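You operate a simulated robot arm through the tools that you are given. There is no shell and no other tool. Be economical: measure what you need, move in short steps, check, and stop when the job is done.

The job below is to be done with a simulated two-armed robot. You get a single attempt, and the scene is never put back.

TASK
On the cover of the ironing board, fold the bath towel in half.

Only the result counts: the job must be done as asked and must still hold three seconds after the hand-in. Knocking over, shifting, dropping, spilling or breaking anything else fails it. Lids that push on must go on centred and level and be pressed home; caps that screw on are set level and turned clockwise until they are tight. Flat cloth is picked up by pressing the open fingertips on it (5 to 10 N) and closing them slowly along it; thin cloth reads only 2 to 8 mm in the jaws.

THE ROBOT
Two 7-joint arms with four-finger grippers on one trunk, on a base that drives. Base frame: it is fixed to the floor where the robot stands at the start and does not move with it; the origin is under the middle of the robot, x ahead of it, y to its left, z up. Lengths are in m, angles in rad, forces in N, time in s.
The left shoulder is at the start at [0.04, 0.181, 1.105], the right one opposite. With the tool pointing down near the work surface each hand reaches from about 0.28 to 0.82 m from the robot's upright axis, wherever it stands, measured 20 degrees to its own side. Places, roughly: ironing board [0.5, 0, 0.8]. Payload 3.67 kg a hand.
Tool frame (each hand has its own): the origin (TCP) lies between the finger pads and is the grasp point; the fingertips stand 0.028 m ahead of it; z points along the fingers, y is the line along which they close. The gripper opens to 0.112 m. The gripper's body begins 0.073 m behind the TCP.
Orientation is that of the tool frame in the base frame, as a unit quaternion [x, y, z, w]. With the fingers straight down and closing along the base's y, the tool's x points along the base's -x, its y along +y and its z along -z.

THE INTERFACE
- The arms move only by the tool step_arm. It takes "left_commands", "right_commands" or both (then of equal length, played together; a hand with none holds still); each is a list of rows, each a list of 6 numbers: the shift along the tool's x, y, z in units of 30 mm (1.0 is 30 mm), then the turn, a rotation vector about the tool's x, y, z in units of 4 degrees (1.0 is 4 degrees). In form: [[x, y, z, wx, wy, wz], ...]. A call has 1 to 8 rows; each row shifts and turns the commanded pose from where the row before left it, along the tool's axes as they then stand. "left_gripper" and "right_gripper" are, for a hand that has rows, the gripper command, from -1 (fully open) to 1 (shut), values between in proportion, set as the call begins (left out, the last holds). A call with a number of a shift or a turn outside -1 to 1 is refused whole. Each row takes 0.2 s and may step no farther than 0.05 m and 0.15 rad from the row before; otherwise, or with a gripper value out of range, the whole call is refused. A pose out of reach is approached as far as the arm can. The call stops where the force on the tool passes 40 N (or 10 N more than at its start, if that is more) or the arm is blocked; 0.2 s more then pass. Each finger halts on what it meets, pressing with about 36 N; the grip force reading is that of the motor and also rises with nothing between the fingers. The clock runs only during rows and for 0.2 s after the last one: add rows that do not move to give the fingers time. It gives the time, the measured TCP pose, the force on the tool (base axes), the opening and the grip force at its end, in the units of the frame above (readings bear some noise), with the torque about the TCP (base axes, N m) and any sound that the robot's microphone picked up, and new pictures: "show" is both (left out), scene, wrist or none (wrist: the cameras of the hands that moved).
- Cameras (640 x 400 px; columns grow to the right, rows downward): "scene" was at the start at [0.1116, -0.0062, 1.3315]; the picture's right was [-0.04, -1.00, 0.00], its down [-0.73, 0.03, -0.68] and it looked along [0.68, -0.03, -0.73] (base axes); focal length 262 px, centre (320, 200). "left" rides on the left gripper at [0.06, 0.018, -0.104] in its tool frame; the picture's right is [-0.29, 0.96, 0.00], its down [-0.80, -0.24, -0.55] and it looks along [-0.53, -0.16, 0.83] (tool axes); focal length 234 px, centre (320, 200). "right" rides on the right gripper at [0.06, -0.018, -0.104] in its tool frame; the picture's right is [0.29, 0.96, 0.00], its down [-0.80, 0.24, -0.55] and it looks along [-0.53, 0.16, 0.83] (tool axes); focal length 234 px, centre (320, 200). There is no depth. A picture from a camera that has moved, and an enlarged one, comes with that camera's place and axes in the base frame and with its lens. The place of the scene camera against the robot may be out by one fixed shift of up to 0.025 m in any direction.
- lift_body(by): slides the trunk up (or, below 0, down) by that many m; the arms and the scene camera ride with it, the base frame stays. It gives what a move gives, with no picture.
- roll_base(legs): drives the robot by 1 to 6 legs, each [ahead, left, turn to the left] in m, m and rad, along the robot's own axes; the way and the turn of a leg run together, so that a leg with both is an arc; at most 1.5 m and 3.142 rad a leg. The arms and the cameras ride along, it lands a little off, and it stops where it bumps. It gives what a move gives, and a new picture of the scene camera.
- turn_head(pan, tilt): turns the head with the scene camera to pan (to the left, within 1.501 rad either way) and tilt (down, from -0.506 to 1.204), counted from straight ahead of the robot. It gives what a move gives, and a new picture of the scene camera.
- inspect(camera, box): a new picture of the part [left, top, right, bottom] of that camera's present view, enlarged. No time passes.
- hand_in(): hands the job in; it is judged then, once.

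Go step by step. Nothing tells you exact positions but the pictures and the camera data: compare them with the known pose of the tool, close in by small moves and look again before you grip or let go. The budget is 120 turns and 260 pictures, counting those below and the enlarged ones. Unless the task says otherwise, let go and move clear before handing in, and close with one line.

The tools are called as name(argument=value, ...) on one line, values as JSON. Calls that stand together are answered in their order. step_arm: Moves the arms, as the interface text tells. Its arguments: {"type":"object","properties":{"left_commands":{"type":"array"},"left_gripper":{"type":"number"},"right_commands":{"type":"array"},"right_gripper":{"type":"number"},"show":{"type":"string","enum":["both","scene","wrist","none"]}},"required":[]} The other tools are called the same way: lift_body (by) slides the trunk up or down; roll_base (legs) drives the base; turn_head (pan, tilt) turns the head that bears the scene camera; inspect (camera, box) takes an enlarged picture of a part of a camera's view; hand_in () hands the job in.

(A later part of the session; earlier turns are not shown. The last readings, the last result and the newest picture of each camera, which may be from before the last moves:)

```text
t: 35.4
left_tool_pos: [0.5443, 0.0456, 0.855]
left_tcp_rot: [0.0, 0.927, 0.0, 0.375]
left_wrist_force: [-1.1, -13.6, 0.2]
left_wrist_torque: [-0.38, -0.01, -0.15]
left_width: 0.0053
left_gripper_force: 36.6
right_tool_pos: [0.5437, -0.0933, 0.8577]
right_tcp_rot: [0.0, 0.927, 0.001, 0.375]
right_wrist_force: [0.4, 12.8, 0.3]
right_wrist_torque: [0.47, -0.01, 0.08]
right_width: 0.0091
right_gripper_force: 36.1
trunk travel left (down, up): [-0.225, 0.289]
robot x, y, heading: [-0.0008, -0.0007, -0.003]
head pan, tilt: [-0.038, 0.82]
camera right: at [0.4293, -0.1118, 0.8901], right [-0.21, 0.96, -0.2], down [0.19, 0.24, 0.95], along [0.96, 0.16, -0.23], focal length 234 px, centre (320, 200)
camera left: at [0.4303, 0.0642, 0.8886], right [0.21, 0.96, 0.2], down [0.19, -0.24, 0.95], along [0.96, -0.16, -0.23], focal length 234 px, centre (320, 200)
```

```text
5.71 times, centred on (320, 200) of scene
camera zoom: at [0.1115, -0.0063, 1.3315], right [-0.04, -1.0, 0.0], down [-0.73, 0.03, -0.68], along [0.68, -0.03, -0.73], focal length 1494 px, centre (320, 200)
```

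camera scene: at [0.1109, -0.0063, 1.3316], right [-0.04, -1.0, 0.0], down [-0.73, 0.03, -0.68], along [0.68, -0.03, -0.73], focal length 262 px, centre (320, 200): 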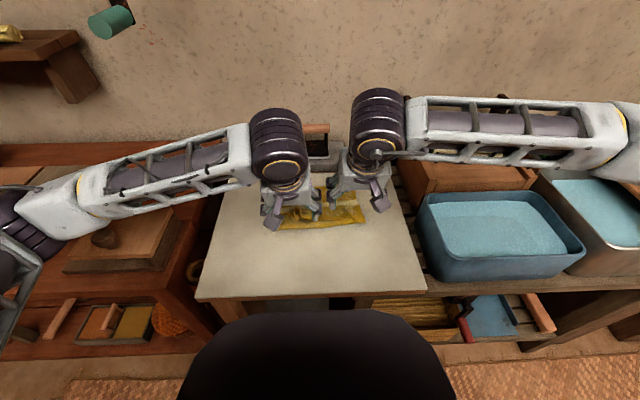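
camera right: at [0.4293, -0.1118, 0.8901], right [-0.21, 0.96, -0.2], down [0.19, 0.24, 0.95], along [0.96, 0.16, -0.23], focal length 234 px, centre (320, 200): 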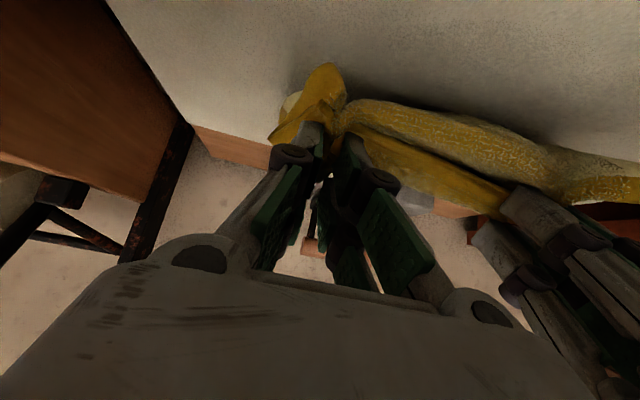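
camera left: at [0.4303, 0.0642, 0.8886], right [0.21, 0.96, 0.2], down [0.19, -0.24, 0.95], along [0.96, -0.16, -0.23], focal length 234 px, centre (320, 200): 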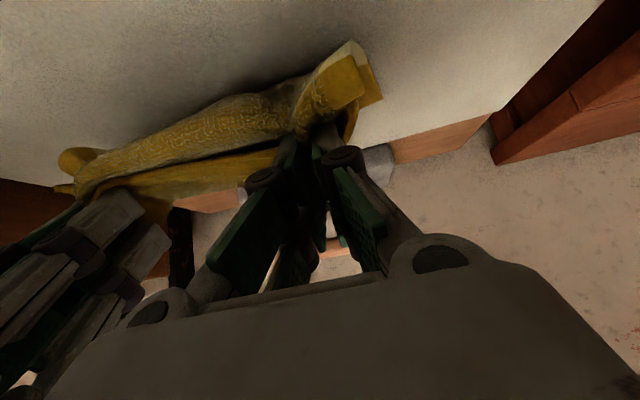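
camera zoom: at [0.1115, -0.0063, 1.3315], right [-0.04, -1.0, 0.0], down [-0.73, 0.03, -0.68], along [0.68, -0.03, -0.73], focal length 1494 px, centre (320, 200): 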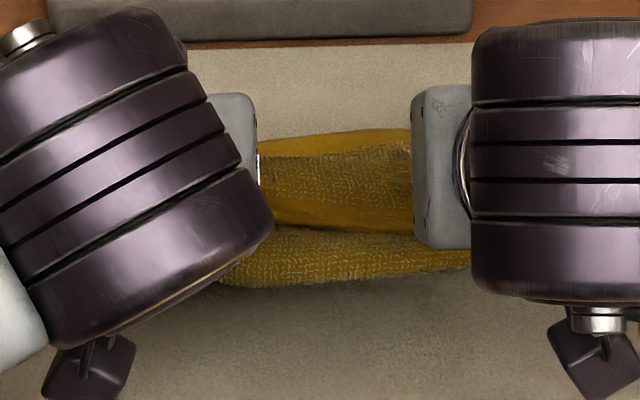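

Both hands picked up the crease as well, so I'll set it down and let go. Folding the far edge toward the robot suits the wrists better, so I'll open the towel flat again and fold it that way.

step_arm(left_commands=[[0.46, 0, 0.48, 0, 0, 0], [0.46, 0, 0.48, 0, 0, 0], [0.1, 0, 0.1, 0, 0, 0]], right_commands=[[0.46, 0, 0.48, 0, 0, 0], [0.46, 0, 0.48, 0, 0, 0], [0.1, 0, 0.1, 0, 0, 0]], show="none")

step_arm(left_commands=[[0, 0, 0, 0, 0, 0], [0, 0, 0, 0, 0, 0], [-0.2, 0, -0.4, 0, 0, 0], [-0.3, 0, -0.8, 0, 0, 0], [-0.3, 0, -0.8, 0, 0, 0], [-0.3, 0, -0.8, 0, 0, 0]], right_commands=[[0, 0, 0, 0, 0, 0], [0, 0, 0, 0, 0, 0], [-0.2, 0, -0.4, 0, 0, 0], [-0.3, 0, -0.8, 0, 0, 0], [-0.3, 0, -0.8, 0, 0, 0], [-0.3, 0, -0.8, 0, 0, 0]], left_gripper=0.3, right_gripper=0.3, show="wrist")

inspect(camera="scene", box=[265, 165, 375, 235])

```text
t: 36.2
left_tool_pos: [0.5426, 0.0457, 0.8107]
left_tcp_rot: [0.0, 0.927, 0.0, 0.375]
left_wrist_force: [-0.2, -12.6, -0.7]
left_wrist_torque: [-0.37, -0.01, -0.09]
left_width: 0.0049
left_gripper_force: 36.5
right_tool_pos: [0.5446, -0.0935, 0.8122]
right_tcp_rot: [0.0, 0.927, 0.0, 0.375]
right_wrist_force: [-0.3, 12.0, 1.0]
right_wrist_torque: [0.44, 0.01, 0.04]
right_width: 0.0095
right_gripper_force: 36.0
trunk travel left (down, up): [-0.225, 0.289]
robot x, y, heading: [0.0018, 0.0037, 0.002]
head pan, tilt: [-0.038, 0.82]
```

```text
t: 37.6
left_tool_pos: [0.5085, 0.0443, 0.8962]
left_tcp_rot: [0.0, 0.927, 0.0, 0.374]
left_wrist_force: [0.0, 0.7, 0.6]
left_wrist_torque: [-0.04, 0.0, 0.01]
left_width: 0.039
left_gripper_force: 0.0
right_tool_pos: [0.5089, -0.094, 0.8974]
right_tcp_rot: [0.0, 0.927, -0.001, 0.375]
right_wrist_force: [0.1, 0.2, 0.1]
right_wrist_torque: [0.0, 0.01, -0.02]
right_width: 0.0388
right_gripper_force: 0.0
trunk travel left (down, up): [-0.225, 0.289]
robot x, y, heading: [0.0008, -0.0007, -0.001]
head pan, tilt: [-0.038, 0.82]
camera right: at [0.3937, -0.1119, 0.9307], right [-0.21, 0.96, -0.2], down [0.19, 0.24, 0.95], along [0.96, 0.16, -0.23], focal length 234 px, centre (320, 200)
camera left: at [0.3942, 0.0635, 0.9289], right [0.21, 0.96, 0.2], down [0.19, -0.24, 0.95], along [0.96, -0.16, -0.23], focal length 234 px, centre (320, 200)
```

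right: 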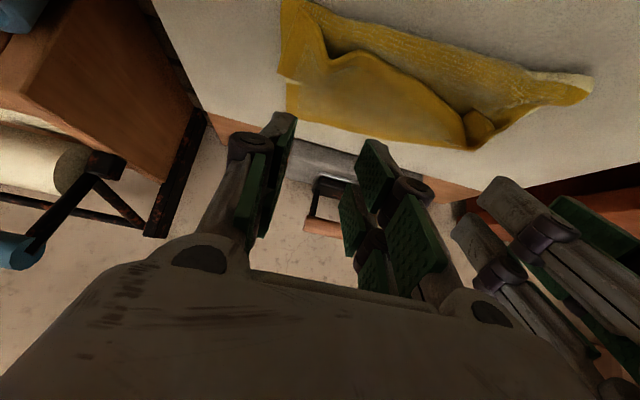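
left: 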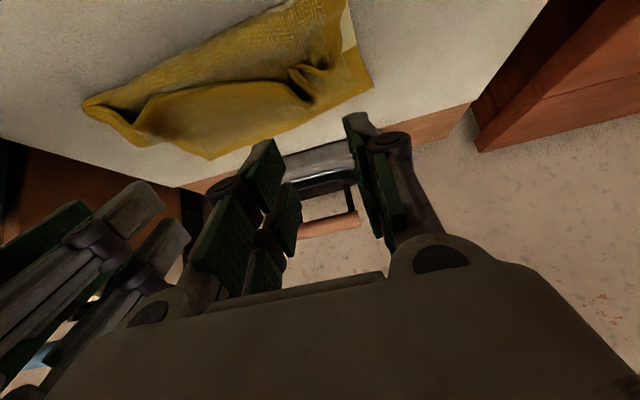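

```text
5.71 times, centred on (320, 200) of scene
camera zoom: at [0.1107, -0.0065, 1.3316], right [-0.04, -1.0, 0.0], down [-0.73, 0.03, -0.68], along [0.68, -0.03, -0.73], focal length 1494 px, centre (320, 200)
```

zoom: 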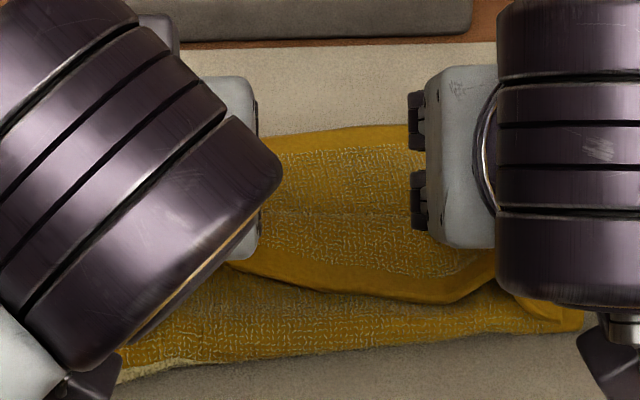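

I'll move the hands aside to see the whole towel.

step_arm(left_commands=[[0, 0.8, -0.3, 0, 1, 0], [0, 1, -0.3, 0, 1, 0], [0, 1, -0.3, 0, 1, 0], [0, 1, 0, 0, 1, 0], [0, 1, 0, 0, 1, 0], [0, 0, 0, 0, 1, 0]], right_commands=[[0, -0.8, -0.3, 0, 1, 0], [0, -1, -0.3, 0, 1, 0], [0, -1, -0.3, 0, 1, 0], [0, -1, 0, 0, 1, 0], [0, -1, 0, 0, 1, 0], [0, 0, 0, 0, 1, 0]], show="none")

inspect(camera="scene", box=[255, 155, 385, 238])

```text
t: 39.0
left_tool_pos: [0.4909, 0.1899, 0.915]
left_tcp_rot: [0.001, 0.985, 0.0, 0.172]
left_wrist_force: [0.3, -0.2, 0.0]
left_wrist_torque: [0.0, 0.03, -0.03]
left_width: 0.0392
left_gripper_force: 0.1
right_tool_pos: [0.4935, -0.238, 0.9177]
right_tcp_rot: [-0.001, 0.985, 0.001, 0.173]
right_wrist_force: [-0.2, -0.7, 0.1]
right_wrist_torque: [-0.03, -0.01, 0.01]
right_width: 0.0393
right_gripper_force: 0.0
trunk travel left (down, up): [-0.225, 0.289]
robot x, y, heading: [-0.0024, 0.0019, 0.005]
head pan, tilt: [-0.038, 0.82]
```

```text
4.82 times, centred on (320, 196) of scene
camera zoom: at [0.1126, -0.0063, 1.3314], right [-0.04, -1.0, 0.0], down [-0.73, 0.03, -0.68], along [0.68, -0.03, -0.73], focal length 1260 px, centre (320, 217)
```

zoom: 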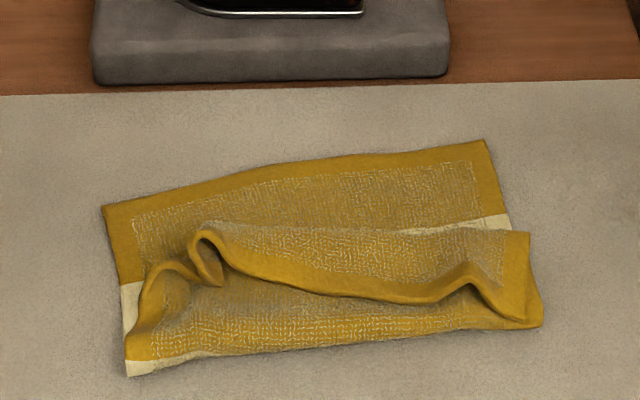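

The flap's edge is raised in two arches, at y about 0.048 and −0.10. Before redoing everything, I'll try sliding closed fingers under those arches from my side and turning the flap over like a page.

step_arm(left_commands=[[0.13, -0.59, 0.08, 0, -1, 0], [0.13, -0.59, 0.08, 0, -1, 0], [0.13, -0.59, 0.08, 0, -1, 0], [0.13, -0.59, 0.08, 0, -1, 0], [0.13, -0.59, 0.08, 0, -1, 0], [0.13, -0.59, 0.08, 0, -1, 0], [0.13, -0.59, 0.08, 0, -1, 0], [0.13, -0.59, 0.08, 0, -1, 0]], right_commands=[[0.13, 0.575, 0.08, 0, -1, 0], [0.13, 0.575, 0.08, 0, -1, 0], [0.13, 0.575, 0.08, 0, -1, 0], [0.13, 0.575, 0.08, 0, -1, 0], [0.13, 0.575, 0.08, 0, -1, 0], [0.13, 0.575, 0.08, 0, -1, 0], [0.13, 0.575, 0.08, 0, -1, 0], [0.13, 0.575, 0.08, 0, -1, 0]], left_gripper=1, right_gripper=1, show="wrist")

```text
t: 40.8
left_tool_pos: [0.4757, 0.0486, 0.8829]
left_tcp_rot: [0.0, 0.899, 0.0, 0.438]
left_wrist_force: [1.5, -1.0, -0.8]
left_wrist_torque: [-0.02, 0.02, 0.0]
left_width: 0.0001
left_gripper_force: 35.5
right_tool_pos: [0.4776, -0.1012, 0.8837]
right_tcp_rot: [0.0, 0.899, 0.001, 0.438]
right_wrist_force: [-0.3, -0.1, -0.9]
right_wrist_torque: [-0.01, 0.02, -0.02]
right_width: 0.0
right_gripper_force: 35.5
trunk travel left (down, up): [-0.225, 0.289]
robot x, y, heading: [-0.0033, -0.0013, 0.0]
head pan, tilt: [-0.038, 0.82]
camera right: at [0.3592, -0.1194, 0.9015], right [-0.18, 0.96, -0.23], down [0.05, 0.24, 0.97], along [0.98, 0.16, -0.09], focal length 234 px, centre (320, 200)
camera left: at [0.3579, 0.0665, 0.8989], right [0.18, 0.96, 0.23], down [0.05, -0.24, 0.97], along [0.98, -0.16, -0.09], focal length 234 px, centre (320, 200)
```

right: 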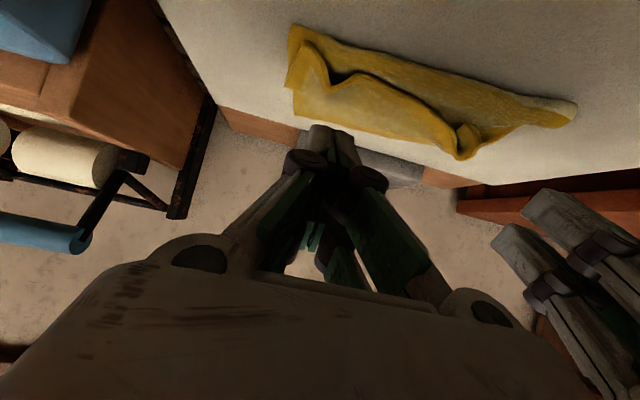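
left: 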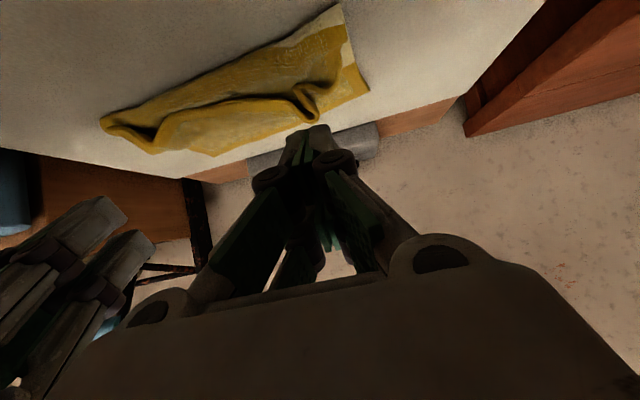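

step_arm(left_commands=[[0.47, -0.1, 0.62, 0, 0, 0], [0.47, -0.1, 0.62, 0, 0, 0], [0.47, -0.1, 0.62, 0, 0, 0]], right_commands=[[0.47, 0, 0.6, 0, 0, 0], [0.47, 0, 0.6, 0, 0, 0], [0.47, 0, 0.6, 0, 0, 0]], show="wrist")

```text
t: 41.6
left_tool_pos: [0.4949, 0.038, 0.8133]
left_tcp_rot: [-0.001, 0.899, 0.001, 0.438]
left_wrist_force: [0.5, -0.2, 0.5]
left_wrist_torque: [0.01, 0.01, 0.01]
left_width: 0.0
left_gripper_force: 35.6
right_tool_pos: [0.4945, -0.1015, 0.8172]
right_tcp_rot: [0.0, 0.899, 0.0, 0.438]
right_wrist_force: [0.4, 0.3, 0.3]
right_wrist_torque: [0.02, -0.06, -0.04]
right_width: 0.0
right_gripper_force: 35.6
trunk travel left (down, up): [-0.225, 0.289]
robot x, y, heading: [-0.0004, 0.0039, -0.0]
head pan, tilt: [-0.038, 0.82]
camera right: at [0.3747, -0.1196, 0.8344], right [-0.18, 0.96, -0.23], down [0.05, 0.24, 0.97], along [0.98, 0.16, -0.09], focal length 234 px, centre (320, 200)
camera left: at [0.3762, 0.0568, 0.831], right [0.18, 0.96, 0.23], down [0.06, -0.24, 0.97], along [0.98, -0.16, -0.1], focal length 234 px, centre (320, 200)
```

right: 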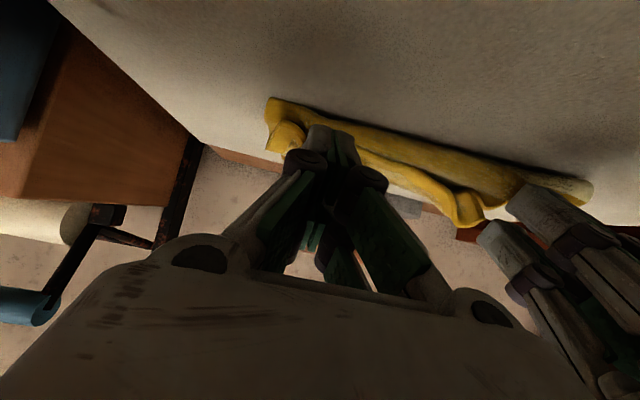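
left: 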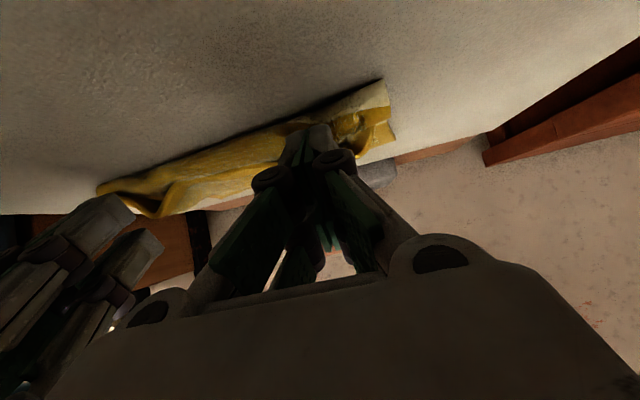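

The tips are aligned with the arches. I'll slide them in under the flap.

step_arm(left_commands=[[-0.2, 0, 0.6, 0, 0, 0], [-0.27, 0, 0.56, 0, 0, 0], [-0.35, 0, 0.45, 0, 0, 0]], right_commands=[[-0.2, 0, 0.62, 0, 0, 0], [-0.27, 0, 0.56, 0, 0, 0], [-0.35, 0, 0.45, 0, 0, 0]], show="wrist")

inspect(camera="scene", box=[255, 155, 385, 238])

```text
t: 42.4
left_tool_pos: [0.5483, 0.0374, 0.8039]
left_tcp_rot: [0.0, 0.899, 0.001, 0.437]
left_wrist_force: [0.1, -0.5, 0.5]
left_wrist_torque: [-0.01, 0.02, -0.03]
left_width: 0.0
left_gripper_force: 35.6
right_tool_pos: [0.5479, -0.0995, 0.8067]
right_tcp_rot: [0.0, 0.899, 0.0, 0.438]
right_wrist_force: [0.1, -0.2, 0.0]
right_wrist_torque: [0.0, 0.02, -0.01]
right_width: 0.0
right_gripper_force: 35.9
trunk travel left (down, up): [-0.225, 0.289]
robot x, y, heading: [-0.001, 0.0049, -0.001]
head pan, tilt: [-0.038, 0.82]
camera right: at [0.4289, -0.1177, 0.8238], right [-0.18, 0.96, -0.23], down [0.06, 0.24, 0.97], along [0.98, 0.16, -0.1], focal length 234 px, centre (320, 200)
camera left: at [0.4301, 0.0567, 0.8209], right [0.18, 0.96, 0.23], down [0.06, -0.24, 0.97], along [0.98, -0.16, -0.1], focal length 234 px, centre (320, 200)
```

right: 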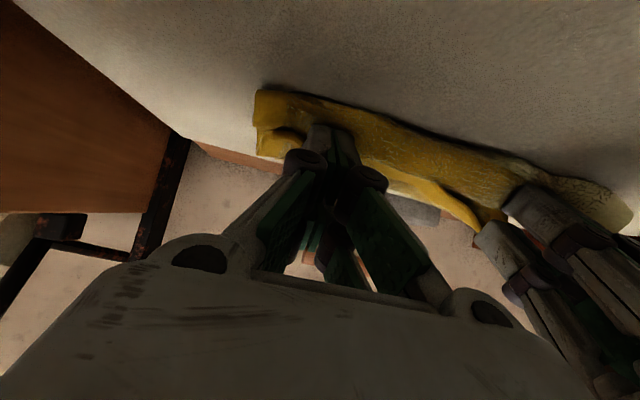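
left: 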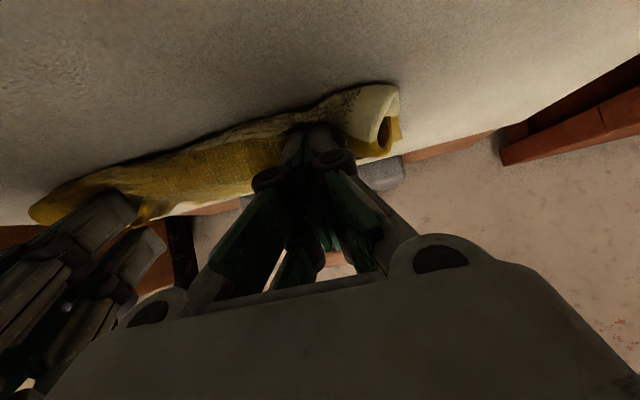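

```text
4.82 times, centred on (320, 196) of scene
camera zoom: at [0.1122, -0.0063, 1.3315], right [-0.04, -1.0, 0.0], down [-0.73, 0.03, -0.68], along [0.68, -0.03, -0.73], focal length 1260 px, centre (320, 217)
```

zoom: 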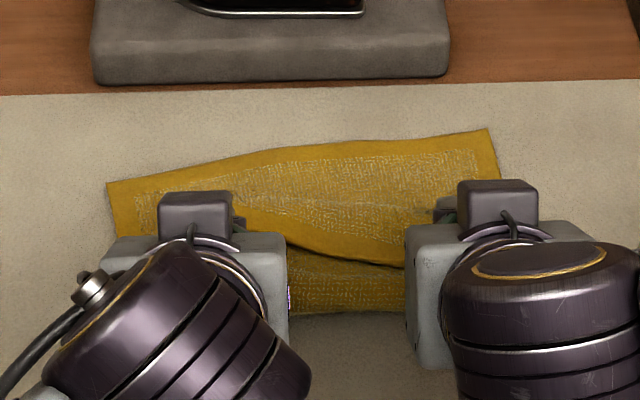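

step_arm(left_commands=[[-0.7, 0, -0.45, 0, 0, 0], [-0.76, 0, -0.38, 0, 0, 0]], right_commands=[[-0.7, 0, -0.45, 0, 0, 0], [-0.76, 0, -0.38, 0, 0, 0]], show="wrist")

inspect(camera="scene", box=[255, 155, 385, 238])

```text
t: 43.0
left_tool_pos: [0.5557, 0.0381, 0.8536]
left_tcp_rot: [0.0, 0.899, 0.0, 0.438]
left_wrist_force: [0.1, 0.6, -0.2]
left_wrist_torque: [-0.01, 0.02, 0.05]
left_width: 0.0
left_gripper_force: 36.2
right_tool_pos: [0.5561, -0.0991, 0.8569]
right_tcp_rot: [0.0, 0.899, 0.0, 0.438]
right_wrist_force: [0.8, 0.2, -0.4]
right_wrist_torque: [0.0, 0.02, 0.04]
right_width: 0.0001
right_gripper_force: 35.4
trunk travel left (down, up): [-0.225, 0.289]
robot x, y, heading: [-0.0001, -0.003, -0.001]
head pan, tilt: [-0.038, 0.82]
camera right: at [0.4369, -0.118, 0.8745], right [-0.18, 0.96, -0.23], down [0.05, 0.24, 0.97], along [0.98, 0.16, -0.1], focal length 234 px, centre (320, 200)
camera left: at [0.4374, 0.0566, 0.8703], right [0.18, 0.96, 0.23], down [0.05, -0.24, 0.97], along [0.98, -0.16, -0.1], focal length 234 px, centre (320, 200)
```

right: 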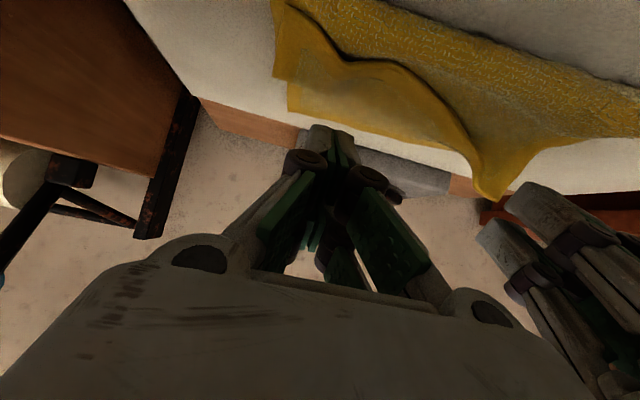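
left: 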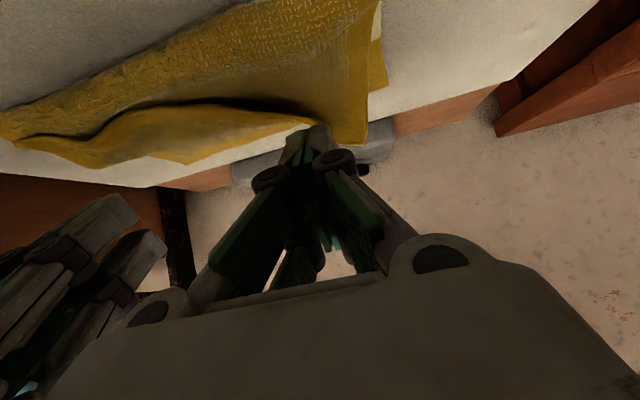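

```text
4.82 times, centred on (320, 196) of scene
camera zoom: at [0.1115, -0.0063, 1.3315], right [-0.04, -1.0, 0.0], down [-0.73, 0.03, -0.68], along [0.68, -0.03, -0.73], focal length 1260 px, centre (320, 217)
```

zoom: 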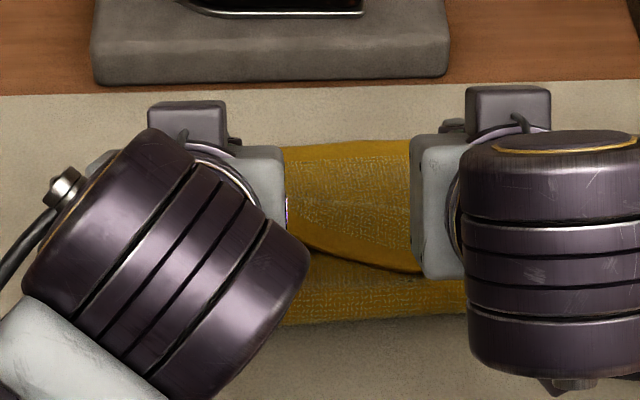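

The left part of the flap seems to have turned over, while the right part slipped off. I'll move the right hand aside to see.

step_arm(left_commands=[[-0.65, 0.3, 0.3, 0, 0, 0], [-0.8, 0.6, -0.4, 0, 0, 0], [-0.7, 0.9, -0.5, 0, 0, 0], [0, 1, -0.3, 0, 0, 0], [0, 1, 0, 0, 0, 0], [0, 1, 0, 0, 0, 0]], right_commands=[[-0.5, 0, -0.6, 0, 0, 0], [-0.5, -0.6, -0.6, 0, 0, 0], [0, -1, 0, 0, 0, 0], [0, -1, 0, 0, 0, 0], [0, -1, 0, 0, 0, 0], [0, -1, 0, 0, 0, 0]], show="none")

inspect(camera="scene", box=[255, 155, 385, 238])

```text
t: 44.4
left_tool_pos: [0.5737, 0.1847, 0.9202]
left_tcp_rot: [0.0, 0.899, 0.0, 0.439]
left_wrist_force: [0.3, 0.2, 1.0]
left_wrist_torque: [-0.04, 0.0, 0.01]
left_width: 0.0
left_gripper_force: 36.0
right_tool_pos: [0.5455, -0.2388, 0.9013]
right_tcp_rot: [-0.001, 0.898, 0.001, 0.439]
right_wrist_force: [0.3, 0.3, 0.5]
right_wrist_torque: [0.0, 0.03, -0.03]
right_width: 0.0
right_gripper_force: 35.6
trunk travel left (down, up): [-0.225, 0.289]
robot x, y, heading: [-0.0003, 0.0029, -0.005]
head pan, tilt: [-0.038, 0.82]
```

```text
4.82 times, centred on (320, 196) of scene
camera zoom: at [0.1106, -0.0063, 1.3316], right [-0.04, -1.0, 0.0], down [-0.73, 0.03, -0.68], along [0.68, -0.03, -0.73], focal length 1260 px, centre (320, 217)
```

zoom: 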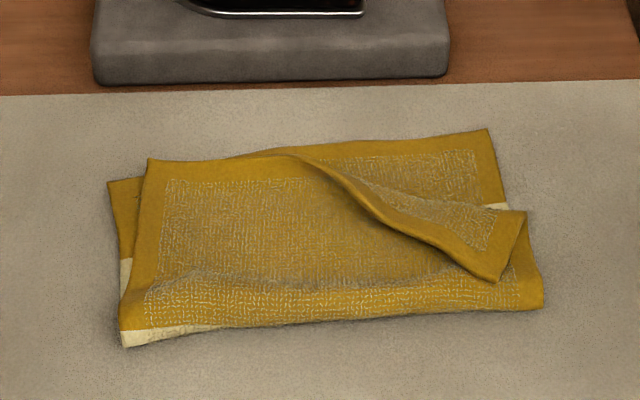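

The left side has turned over well. Now I'll do the right corner the same way: the right-hand fingers go in under the edge near (0.565, −0.10).

step_arm(right_commands=[[0.39, 0.93, 0.05, 0, 0, 0], [0.39, 0.93, 0.05, 0, 0, 0], [0.39, 0.92, 0.05, 0, 0, 0], [0.39, 0.92, 0.05, 0, 0, 0], [0.39, 0.92, 0.05, 0, 0, 0], [0.58, 0, 0.34, 0, 0, 0], [0.58, 0, 0.34, 0, 0, 0]], show="wrist")

inspect(camera="left", box=[0, 0, 640, 400])

```text
t: 46.0
left_tool_pos: [0.5737, 0.1866, 0.9189]
left_tcp_rot: [-0.001, 0.899, 0.001, 0.439]
left_wrist_force: [0.9, 0.0, 1.0]
left_wrist_torque: [-0.01, 0.0, -0.03]
left_width: 0.0
left_gripper_force: 35.6
right_tool_pos: [0.5107, -0.097, 0.8096]
right_tcp_rot: [0.0, 0.899, 0.0, 0.439]
right_wrist_force: [-0.5, 0.2, -0.1]
right_wrist_torque: [-0.03, 0.0, -0.04]
right_width: 0.0001
right_gripper_force: 35.7
trunk travel left (down, up): [-0.225, 0.289]
robot x, y, heading: [0.0005, -0.0002, 0.003]
head pan, tilt: [-0.038, 0.82]
camera right: at [0.3913, -0.1165, 0.8272], right [-0.18, 0.96, -0.23], down [0.05, 0.24, 0.97], along [0.98, 0.16, -0.09], focal length 234 px, centre (320, 200)
```

right: 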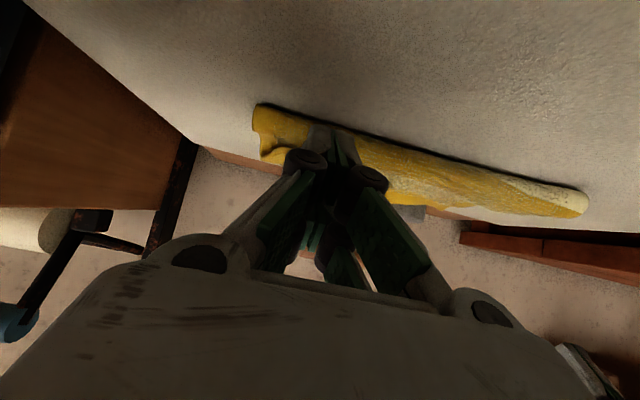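

```text
1.00 times, centred on (320, 200) of left (not enlarged: the box is as wide or as high as the picture)
camera zoom: at [0.4565, 0.2045, 0.936], right [0.18, 0.96, 0.23], down [0.05, -0.24, 0.97], along [0.98, -0.16, -0.09], focal length 234 px, centre (320, 200)
```

zoom: 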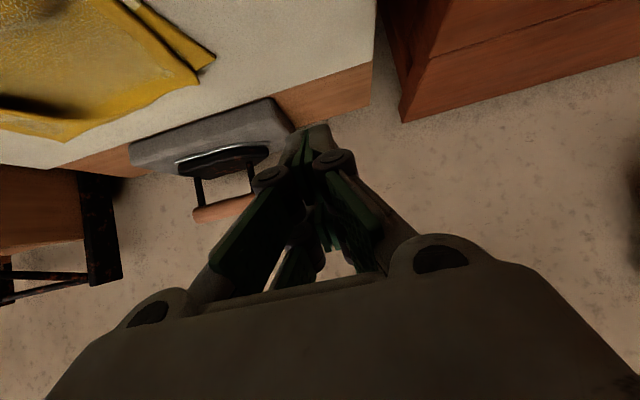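

step_arm(right_commands=[[-0.24, 0, 0.58, 0, 0, 0], [-0.24, -0.05, 0.58, 0, 0, 0], [-0.25, -0.1, 0.32, 0, 0, 0]], show="wrist")

inspect(camera="scene", box=[255, 155, 385, 238])

```text
t: 46.8
left_tool_pos: [0.5735, 0.1848, 0.9206]
left_tcp_rot: [0.001, 0.899, -0.001, 0.438]
left_wrist_force: [0.1, -0.1, -0.6]
left_wrist_torque: [-0.01, -0.02, -0.03]
left_width: 0.0
left_gripper_force: 35.6
right_tool_pos: [0.558, -0.1023, 0.8013]
right_tcp_rot: [0.0, 0.899, 0.001, 0.439]
right_wrist_force: [-0.5, -0.7, 0.3]
right_wrist_torque: [-0.01, 0.0, -0.06]
right_width: 0.0
right_gripper_force: 35.8
trunk travel left (down, up): [-0.225, 0.289]
robot x, y, heading: [0.0054, -0.0001, -0.001]
head pan, tilt: [-0.038, 0.82]
camera right: at [0.4384, -0.1213, 0.8176], right [-0.18, 0.96, -0.23], down [0.05, 0.24, 0.97], along [0.98, 0.16, -0.1], focal length 234 px, centre (320, 200)
```

right: 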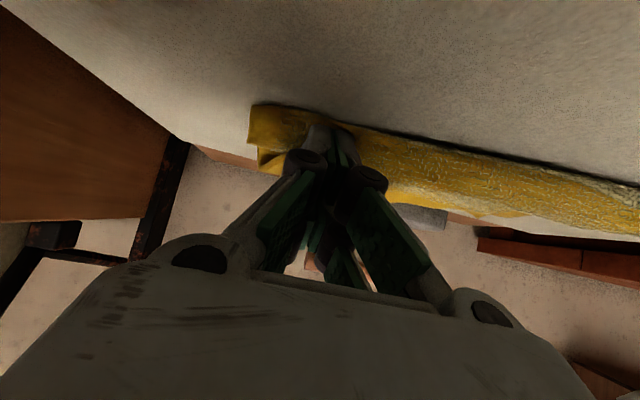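

```text
4.82 times, centred on (320, 196) of scene
camera zoom: at [0.1117, -0.0063, 1.3315], right [-0.04, -1.0, 0.0], down [-0.73, 0.03, -0.68], along [0.68, -0.03, -0.73], focal length 1260 px, centre (320, 217)
```

zoom: 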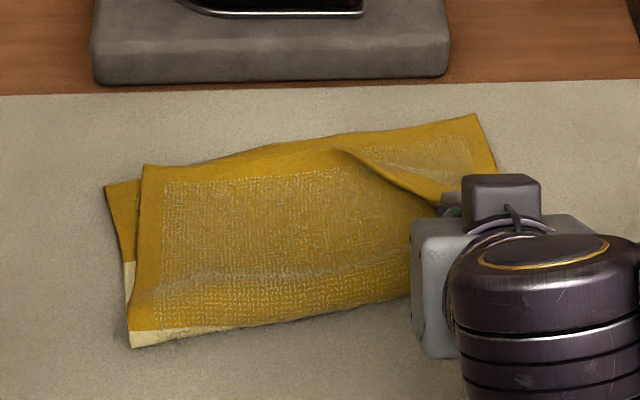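

step_arm(right_commands=[[-0.74, 0, -0.24, 0, 0, 0], [-0.74, 0, -0.24, 0, 0, 0], [-0.74, -0.1, -0.1, 0, 0, 0], [-0.54, -0.3, 0.42, 0, 0, 0], [-0.54, -0.3, 0.42, 0, 0, 0]], show="wrist")

inspect(camera="scene", box=[255, 155, 385, 238])

```text
t: 48.0
left_tool_pos: [0.5742, 0.1856, 0.9187]
left_tcp_rot: [0.0, 0.899, 0.0, 0.439]
left_wrist_force: [-0.5, -0.2, -0.6]
left_wrist_torque: [-0.02, 0.02, 0.0]
left_width: 0.0003
left_gripper_force: 35.7
right_tool_pos: [0.6257, -0.1255, 0.8754]
right_tcp_rot: [0.0, 0.899, 0.001, 0.438]
right_wrist_force: [0.6, 0.0, 0.5]
right_wrist_torque: [0.01, -0.01, -0.01]
right_width: 0.0001
right_gripper_force: 35.9
trunk travel left (down, up): [-0.225, 0.289]
robot x, y, heading: [0.001, -0.0014, -0.0]
head pan, tilt: [-0.038, 0.82]
camera right: at [0.5066, -0.1441, 0.8927], right [-0.18, 0.96, -0.23], down [0.06, 0.24, 0.97], along [0.98, 0.16, -0.1], focal length 234 px, centre (320, 200)
```

right: 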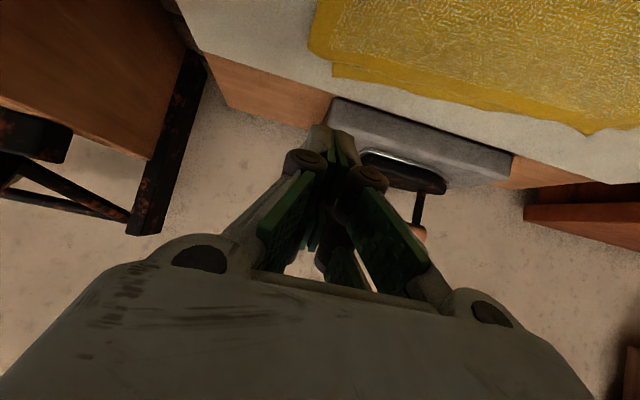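

```text
4.82 times, centred on (320, 196) of scene
camera zoom: at [0.1116, -0.0063, 1.3315], right [-0.04, -1.0, 0.0], down [-0.73, 0.03, -0.68], along [0.68, -0.03, -0.73], focal length 1260 px, centre (320, 217)
```

zoom: 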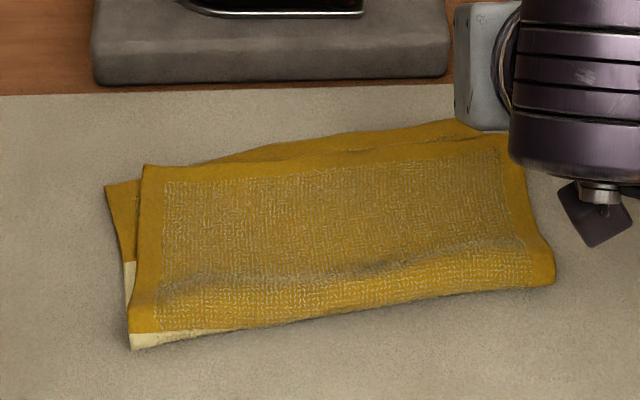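

The flap is turned over and the towel now lies folded. I'll clear the right hand and check the alignment.

step_arm(right_commands=[[0, -1, -0.3, 0, 0, 0], [0, -1, -0.3, 0, 0, 0], [0, -1, -0.3, 0, 0, 0], [0, -1, -0.3, 0, 0, 0]], show="none")

inspect(camera="scene", box=[255, 155, 385, 238])

```text
t: 49.0
left_tool_pos: [0.5727, 0.1848, 0.9199]
left_tcp_rot: [0.0, 0.898, -0.001, 0.439]
left_wrist_force: [-1.3, -0.8, 0.2]
left_wrist_torque: [-0.04, -0.02, 0.02]
left_width: 0.0002
left_gripper_force: 35.1
right_tool_pos: [0.5938, -0.2453, 0.8991]
right_tcp_rot: [-0.001, 0.898, 0.001, 0.439]
right_wrist_force: [0.5, 0.6, -0.3]
right_wrist_torque: [0.03, -0.01, 0.0]
right_width: 0.0
right_gripper_force: 35.9
trunk travel left (down, up): [-0.225, 0.289]
robot x, y, heading: [-0.0017, 0.0008, 0.005]
head pan, tilt: [-0.038, 0.82]
```

```text
4.82 times, centred on (320, 196) of scene
camera zoom: at [0.1108, -0.0069, 1.3316], right [-0.04, -1.0, 0.0], down [-0.73, 0.03, -0.68], along [0.68, -0.03, -0.73], focal length 1260 px, centre (320, 217)
```

zoom: 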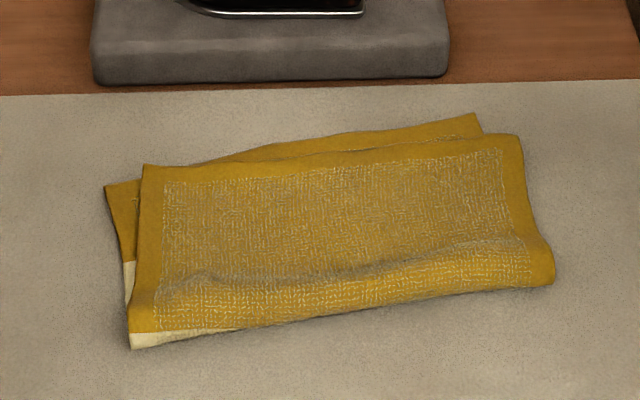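

The towel is folded in half with the crease at mid-towel, but the upper layer is skewed by about 2.5 cm. I'll straighten it: pin the exposed far-right corner of the lower layer with the right fingers, and drag the upper layer gently with the left.

step_arm(left_commands=[[0, 0, 0, 0, 1, 0], [0, 0, 0, 0, 1, 0], [0, 0, 0, 0, 1, 0], [0, 0, 0, 0, 1, 0], [0, 0, 0, 0, 1, 0], [0, 0, 0, 0, 1, 0], [0, 0, 0, 0, 1, 0], [0, 0, 0, 0, 1, 0]], right_commands=[[0, 0, 0, 0, 1, 0], [0, 0, 0, 0, 1, 0], [0, 0, 0, 0, 1, 0], [0, 0, 0, 0, 1, 0], [0, 0, 0, 0, 1, 0], [0, 0, 0, 0, 1, 0], [0, 0, 0, 0, 1, 0], [0, 0, 0, 0, 1, 0]], show="none")

step_arm(left_commands=[[-0.4, -0.9, 0, 0, 1, 0], [-0.4, -0.9, 0, 0, 1, 0], [-0.4, -0.9, 0, 0, 1, 0], [-0.4, -0.9, 0, 0, 1, 0], [-0.4, -0.9, 0, 0, 1, 0]], right_commands=[[-0.7, 0.85, 0, 0, 1, 0], [-0.7, 0.85, 0, 0, 1, 0], [-0.7, 0.85, 0, 0, 1, 0], [-0.7, 0.85, 0, 0, 1, 0], [-0.7, 0.85, 0, 0, 1, 0]], show="wrist")

```text
t: 50.8
left_tool_pos: [0.5738, 0.1832, 0.9198]
left_tcp_rot: [-0.001, 0.985, 0.0, 0.171]
left_wrist_force: [-0.3, 0.0, -0.6]
left_wrist_torque: [0.03, 0.02, -0.01]
left_width: 0.0004
left_gripper_force: 35.9
right_tool_pos: [0.5978, -0.244, 0.8969]
right_tcp_rot: [-0.001, 0.985, 0.001, 0.173]
right_wrist_force: [-0.2, 0.6, -0.4]
right_wrist_torque: [0.01, 0.02, -0.04]
right_width: 0.0
right_gripper_force: 35.4
trunk travel left (down, up): [-0.225, 0.289]
robot x, y, heading: [0.0013, 0.0005, -0.001]
head pan, tilt: [-0.038, 0.82]
```

```text
t: 52.0
left_tool_pos: [0.6337, 0.0473, 0.9326]
left_tcp_rot: [-0.001, 1.0, 0.0, 0.0]
left_wrist_force: [0.1, -0.9, -0.2]
left_wrist_torque: [0.0, 0.01, 0.01]
left_width: 0.0001
left_gripper_force: 36.2
right_tool_pos: [0.6998, -0.1145, 0.9176]
right_tcp_rot: [0.0, 1.0, 0.001, -0.001]
right_wrist_force: [0.9, 0.3, 0.2]
right_wrist_torque: [0.02, 0.0, 0.02]
right_width: 0.0
right_gripper_force: 35.9
trunk travel left (down, up): [-0.225, 0.289]
robot x, y, heading: [-0.0015, -0.0001, 0.006]
head pan, tilt: [-0.038, 0.82]
camera right: at [0.6392, -0.133, 1.0209], right [-0.29, 0.96, 0.0], down [0.8, 0.24, 0.55], along [0.53, 0.16, -0.83], focal length 234 px, centre (320, 200)
camera left: at [0.5752, 0.0663, 1.0363], right [0.29, 0.96, 0.0], down [0.8, -0.24, 0.55], along [0.53, -0.16, -0.83], focal length 234 px, centre (320, 200)
```

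right: 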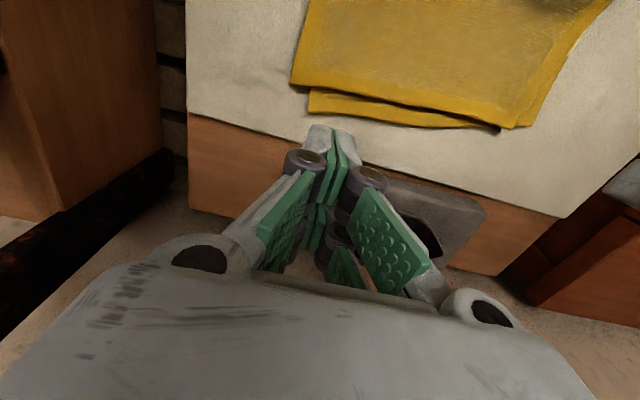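
left: 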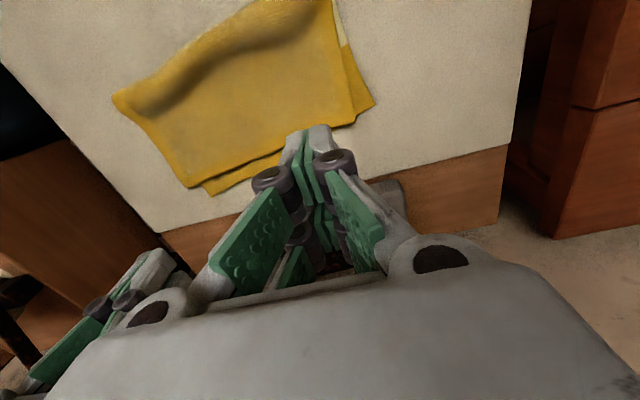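

Corner offsets are 2.6–3.3 cm, mostly sideways. I'll lower both hands to just above the cloth.

step_arm(left_commands=[[0, 0, 0.98, 0, 0, 0], [0, 0, 0.98, 0, 0, 0], [0, 0, 0.98, 0, 0, 0], [0, 0, 0.98, 0, 0, 0]], right_commands=[[0.2, 0, 0.9, 0, 0, 0], [0.2, 0, 0.9, 0, 0, 0], [0.05, 0, 0.9, 0, 0, 0], [0, 0, 0.9, 0, 0, 0]], show="wrist")

inspect(camera="scene", box=[255, 155, 385, 238])

```text
t: 53.0
left_tool_pos: [0.6315, 0.0485, 0.8141]
left_tcp_rot: [0.0, 1.0, 0.0, -0.001]
left_wrist_force: [0.2, -0.4, 0.3]
left_wrist_torque: [0.0, 0.01, -0.01]
left_width: 0.0
left_gripper_force: 35.8
right_tool_pos: [0.6877, -0.1172, 0.8077]
right_tcp_rot: [0.001, 1.0, 0.0, 0.0]
right_wrist_force: [0.8, 0.4, 0.0]
right_wrist_torque: [-0.04, 0.02, 0.0]
right_width: 0.0001
right_gripper_force: 35.3
trunk travel left (down, up): [-0.225, 0.289]
robot x, y, heading: [0.0032, -0.002, -0.005]
head pan, tilt: [-0.038, 0.82]
camera right: at [0.6272, -0.1356, 0.913], right [-0.29, 0.96, 0.0], down [0.8, 0.24, 0.55], along [0.53, 0.16, -0.83], focal length 234 px, centre (320, 200)
camera left: at [0.5726, 0.0668, 0.9189], right [0.29, 0.96, 0.0], down [0.8, -0.24, 0.55], along [0.53, -0.16, -0.83], focal length 234 px, centre (320, 200)
```

right: 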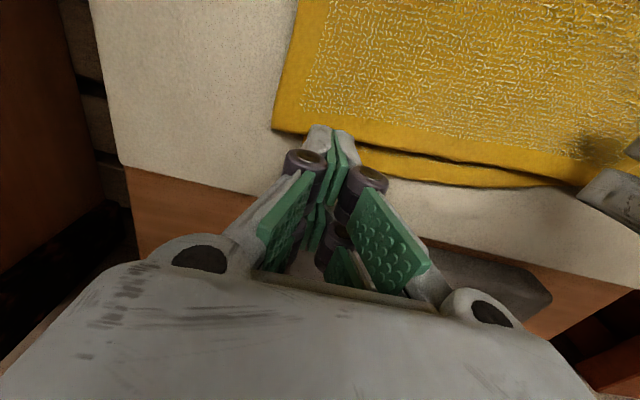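
left: 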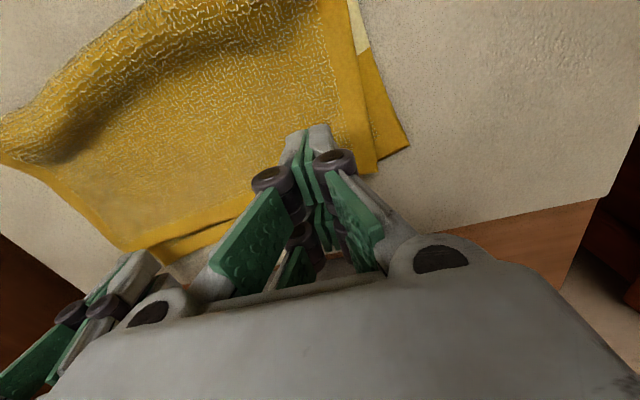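

```text
4.82 times, centred on (320, 196) of scene
camera zoom: at [0.1124, -0.0061, 1.3314], right [-0.04, -1.0, 0.0], down [-0.73, 0.03, -0.68], along [0.68, -0.03, -0.73], focal length 1260 px, centre (320, 217)
```

zoom: 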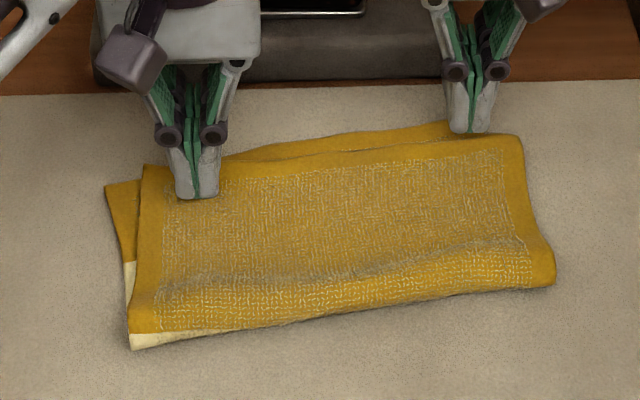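

The right fingers are over the exposed strip and the left over the upper layer. Now I'll make contact.

step_arm(left_commands=[[0, 0, 0.25, 0, 0, 0], [0, 0, 0.2, 0, 0, 0]], right_commands=[[-0.1, 0, 0.4, 0, 0, 0], [0, 0, 0.25, 0, 0, 0]], show="none")

```text
t: 53.6
left_tool_pos: [0.6311, 0.0475, 0.8021]
left_tcp_rot: [0.0, 1.0, 0.0, 0.0]
left_wrist_force: [0.1, -0.8, -0.3]
left_wrist_torque: [-0.01, -0.02, 0.0]
left_width: 0.0
left_gripper_force: 36.0
right_tool_pos: [0.6893, -0.1173, 0.7924]
right_tcp_rot: [0.001, 1.0, 0.0, 0.0]
right_wrist_force: [0.0, 0.2, 2.7]
right_wrist_torque: [-0.02, -0.02, -0.04]
right_width: 0.0
right_gripper_force: 35.8
trunk travel left (down, up): [-0.225, 0.289]
robot x, y, heading: [0.0004, -0.0059, -0.005]
head pan, tilt: [-0.038, 0.82]
```

step_arm(left_commands=[[0, 0, 0.12, 0, 0, 0], [0, 0, 0.06, 0, 0, 0]], right_commands=[[0, 0, 0.08, 0, 0, 0], [0, 0, 0.07, 0, 0, 0]], show="none")

```text
t: 54.2
left_tool_pos: [0.6318, 0.0468, 0.7984]
left_tcp_rot: [0.0, 1.0, 0.0, 0.001]
left_wrist_force: [-0.3, -0.2, -1.0]
left_wrist_torque: [0.0, 0.01, 0.04]
left_width: 0.0
left_gripper_force: 35.1
right_tool_pos: [0.6883, -0.1161, 0.7899]
right_tcp_rot: [0.0, 1.0, 0.001, 0.002]
right_wrist_force: [2.6, -2.5, 19.8]
right_wrist_torque: [-0.08, 0.33, 0.03]
right_width: 0.0
right_gripper_force: 36.3
trunk travel left (down, up): [-0.225, 0.289]
robot x, y, heading: [0.0011, -0.0015, -0.004]
head pan, tilt: [-0.038, 0.82]
```

step_arm(left_commands=[[0, 0, 0.1, 0, 0, 0], [0, 0, 0.03, 0, 0, 0]], show="none")

```text
t: 54.8
left_tool_pos: [0.6312, 0.0479, 0.7946]
left_tcp_rot: [0.0, 1.0, 0.0, 0.001]
left_wrist_force: [-0.6, -0.1, 1.6]
left_wrist_torque: [-0.03, 0.02, 0.0]
left_width: 0.0
left_gripper_force: 36.2
right_tool_pos: [0.6891, -0.1173, 0.7886]
right_tcp_rot: [0.0, 1.0, -0.001, 0.002]
right_wrist_force: [7.2, -1.1, 25.8]
right_wrist_torque: [-0.12, 0.31, 0.05]
right_width: 0.0
right_gripper_force: 35.6
trunk travel left (down, up): [-0.225, 0.289]
robot x, y, heading: [0.0038, 0.0014, 0.0]
head pan, tilt: [-0.038, 0.82]
```

step_arm(left_commands=[[0, 0, 0.03, 0, 0, 0], [0.05, 0.2, 0, 0, 0, 0], [0.08, 0.25, 0, 0, 0, 0], [0.08, 0.25, 0, 0, 0, 0], [0.08, 0.25, 0, 0, 0, 0]], show="wrist")

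inspect(camera="scene", box=[255, 155, 385, 238])

```text
t: 56.0
left_tool_pos: [0.6231, 0.0763, 0.7921]
left_tcp_rot: [0.0, 1.0, 0.0, 0.001]
left_wrist_force: [1.1, -2.2, 1.8]
left_wrist_torque: [-0.08, -0.01, -0.01]
left_width: 0.0002
left_gripper_force: 35.5
right_tool_pos: [0.6881, -0.1166, 0.7898]
right_tcp_rot: [-0.001, 1.0, 0.0, 0.002]
right_wrist_force: [7.9, -0.1, 29.8]
right_wrist_torque: [-0.03, 0.42, 0.03]
right_width: 0.0
right_gripper_force: 35.9
trunk travel left (down, up): [-0.225, 0.289]
robot x, y, heading: [-0.0027, 0.0018, -0.0]
head pan, tilt: [-0.038, 0.82]
camera left: at [0.5637, 0.0952, 0.8973], right [0.29, 0.96, 0.0], down [0.8, -0.24, 0.56], along [0.53, -0.16, -0.83], focal length 234 px, centre (320, 200)
```

left: 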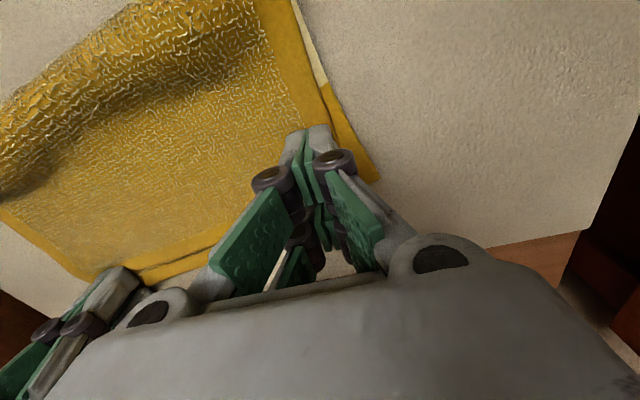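

```text
4.82 times, centred on (320, 196) of scene
camera zoom: at [0.1092, -0.0059, 1.3318], right [-0.04, -1.0, 0.0], down [-0.73, 0.03, -0.68], along [0.68, -0.03, -0.73], focal length 1260 px, centre (320, 217)
```

zoom: 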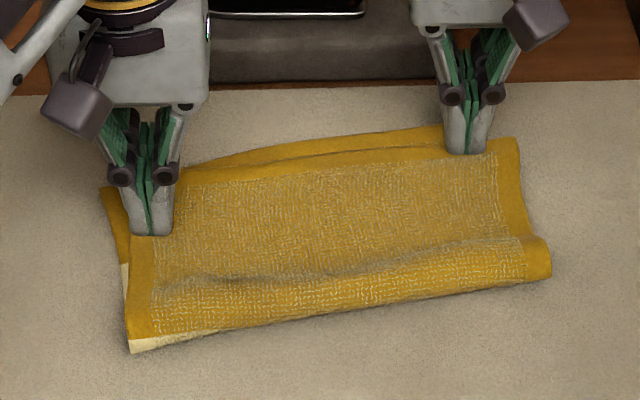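

The upper layer is sliding over toward the left. I'll drag a bit more with slightly firmer contact.

step_arm(left_commands=[[0, 0, 0.05, 0, 0, 0], [0, 0.25, 0.0, 0, 0, 0], [0, 0.25, 0, 0, 0, 0], [0, 0.2, 0, 0, 0, 0]], show="wrist")

inspect(camera="scene", box=[255, 155, 385, 238])

```text
t: 57.0
left_tool_pos: [0.6234, 0.0971, 0.7917]
left_tcp_rot: [0.0, 1.0, 0.0, 0.001]
left_wrist_force: [0.6, -2.2, 2.8]
left_wrist_torque: [-0.09, 0.04, 0.02]
left_width: 0.0
left_gripper_force: 35.9
right_tool_pos: [0.6888, -0.1165, 0.7892]
right_tcp_rot: [0.0, 1.0, 0.0, 0.002]
right_wrist_force: [7.0, 0.9, 30.0]
right_wrist_torque: [-0.02, 0.44, 0.0]
right_width: 0.0001
right_gripper_force: 35.6
trunk travel left (down, up): [-0.225, 0.289]
robot x, y, heading: [-0.0002, -0.001, 0.002]
head pan, tilt: [-0.038, 0.82]
camera left: at [0.564, 0.1166, 0.8955], right [0.29, 0.96, 0.0], down [0.8, -0.24, 0.56], along [0.53, -0.16, -0.83], focal length 234 px, centre (320, 200)
```

left: 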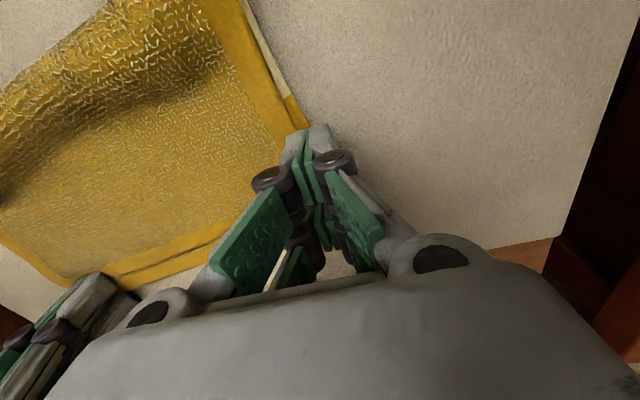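

```text
4.82 times, centred on (320, 196) of scene
camera zoom: at [0.1091, -0.0057, 1.3318], right [-0.04, -1.0, 0.0], down [-0.73, 0.03, -0.68], along [0.68, -0.03, -0.73], focal length 1260 px, centre (320, 217)
```

zoom: 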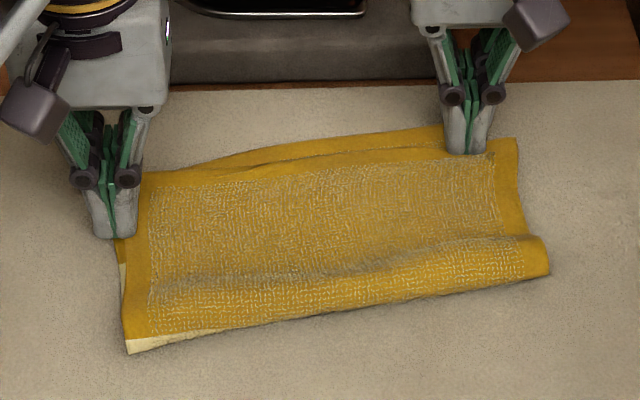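

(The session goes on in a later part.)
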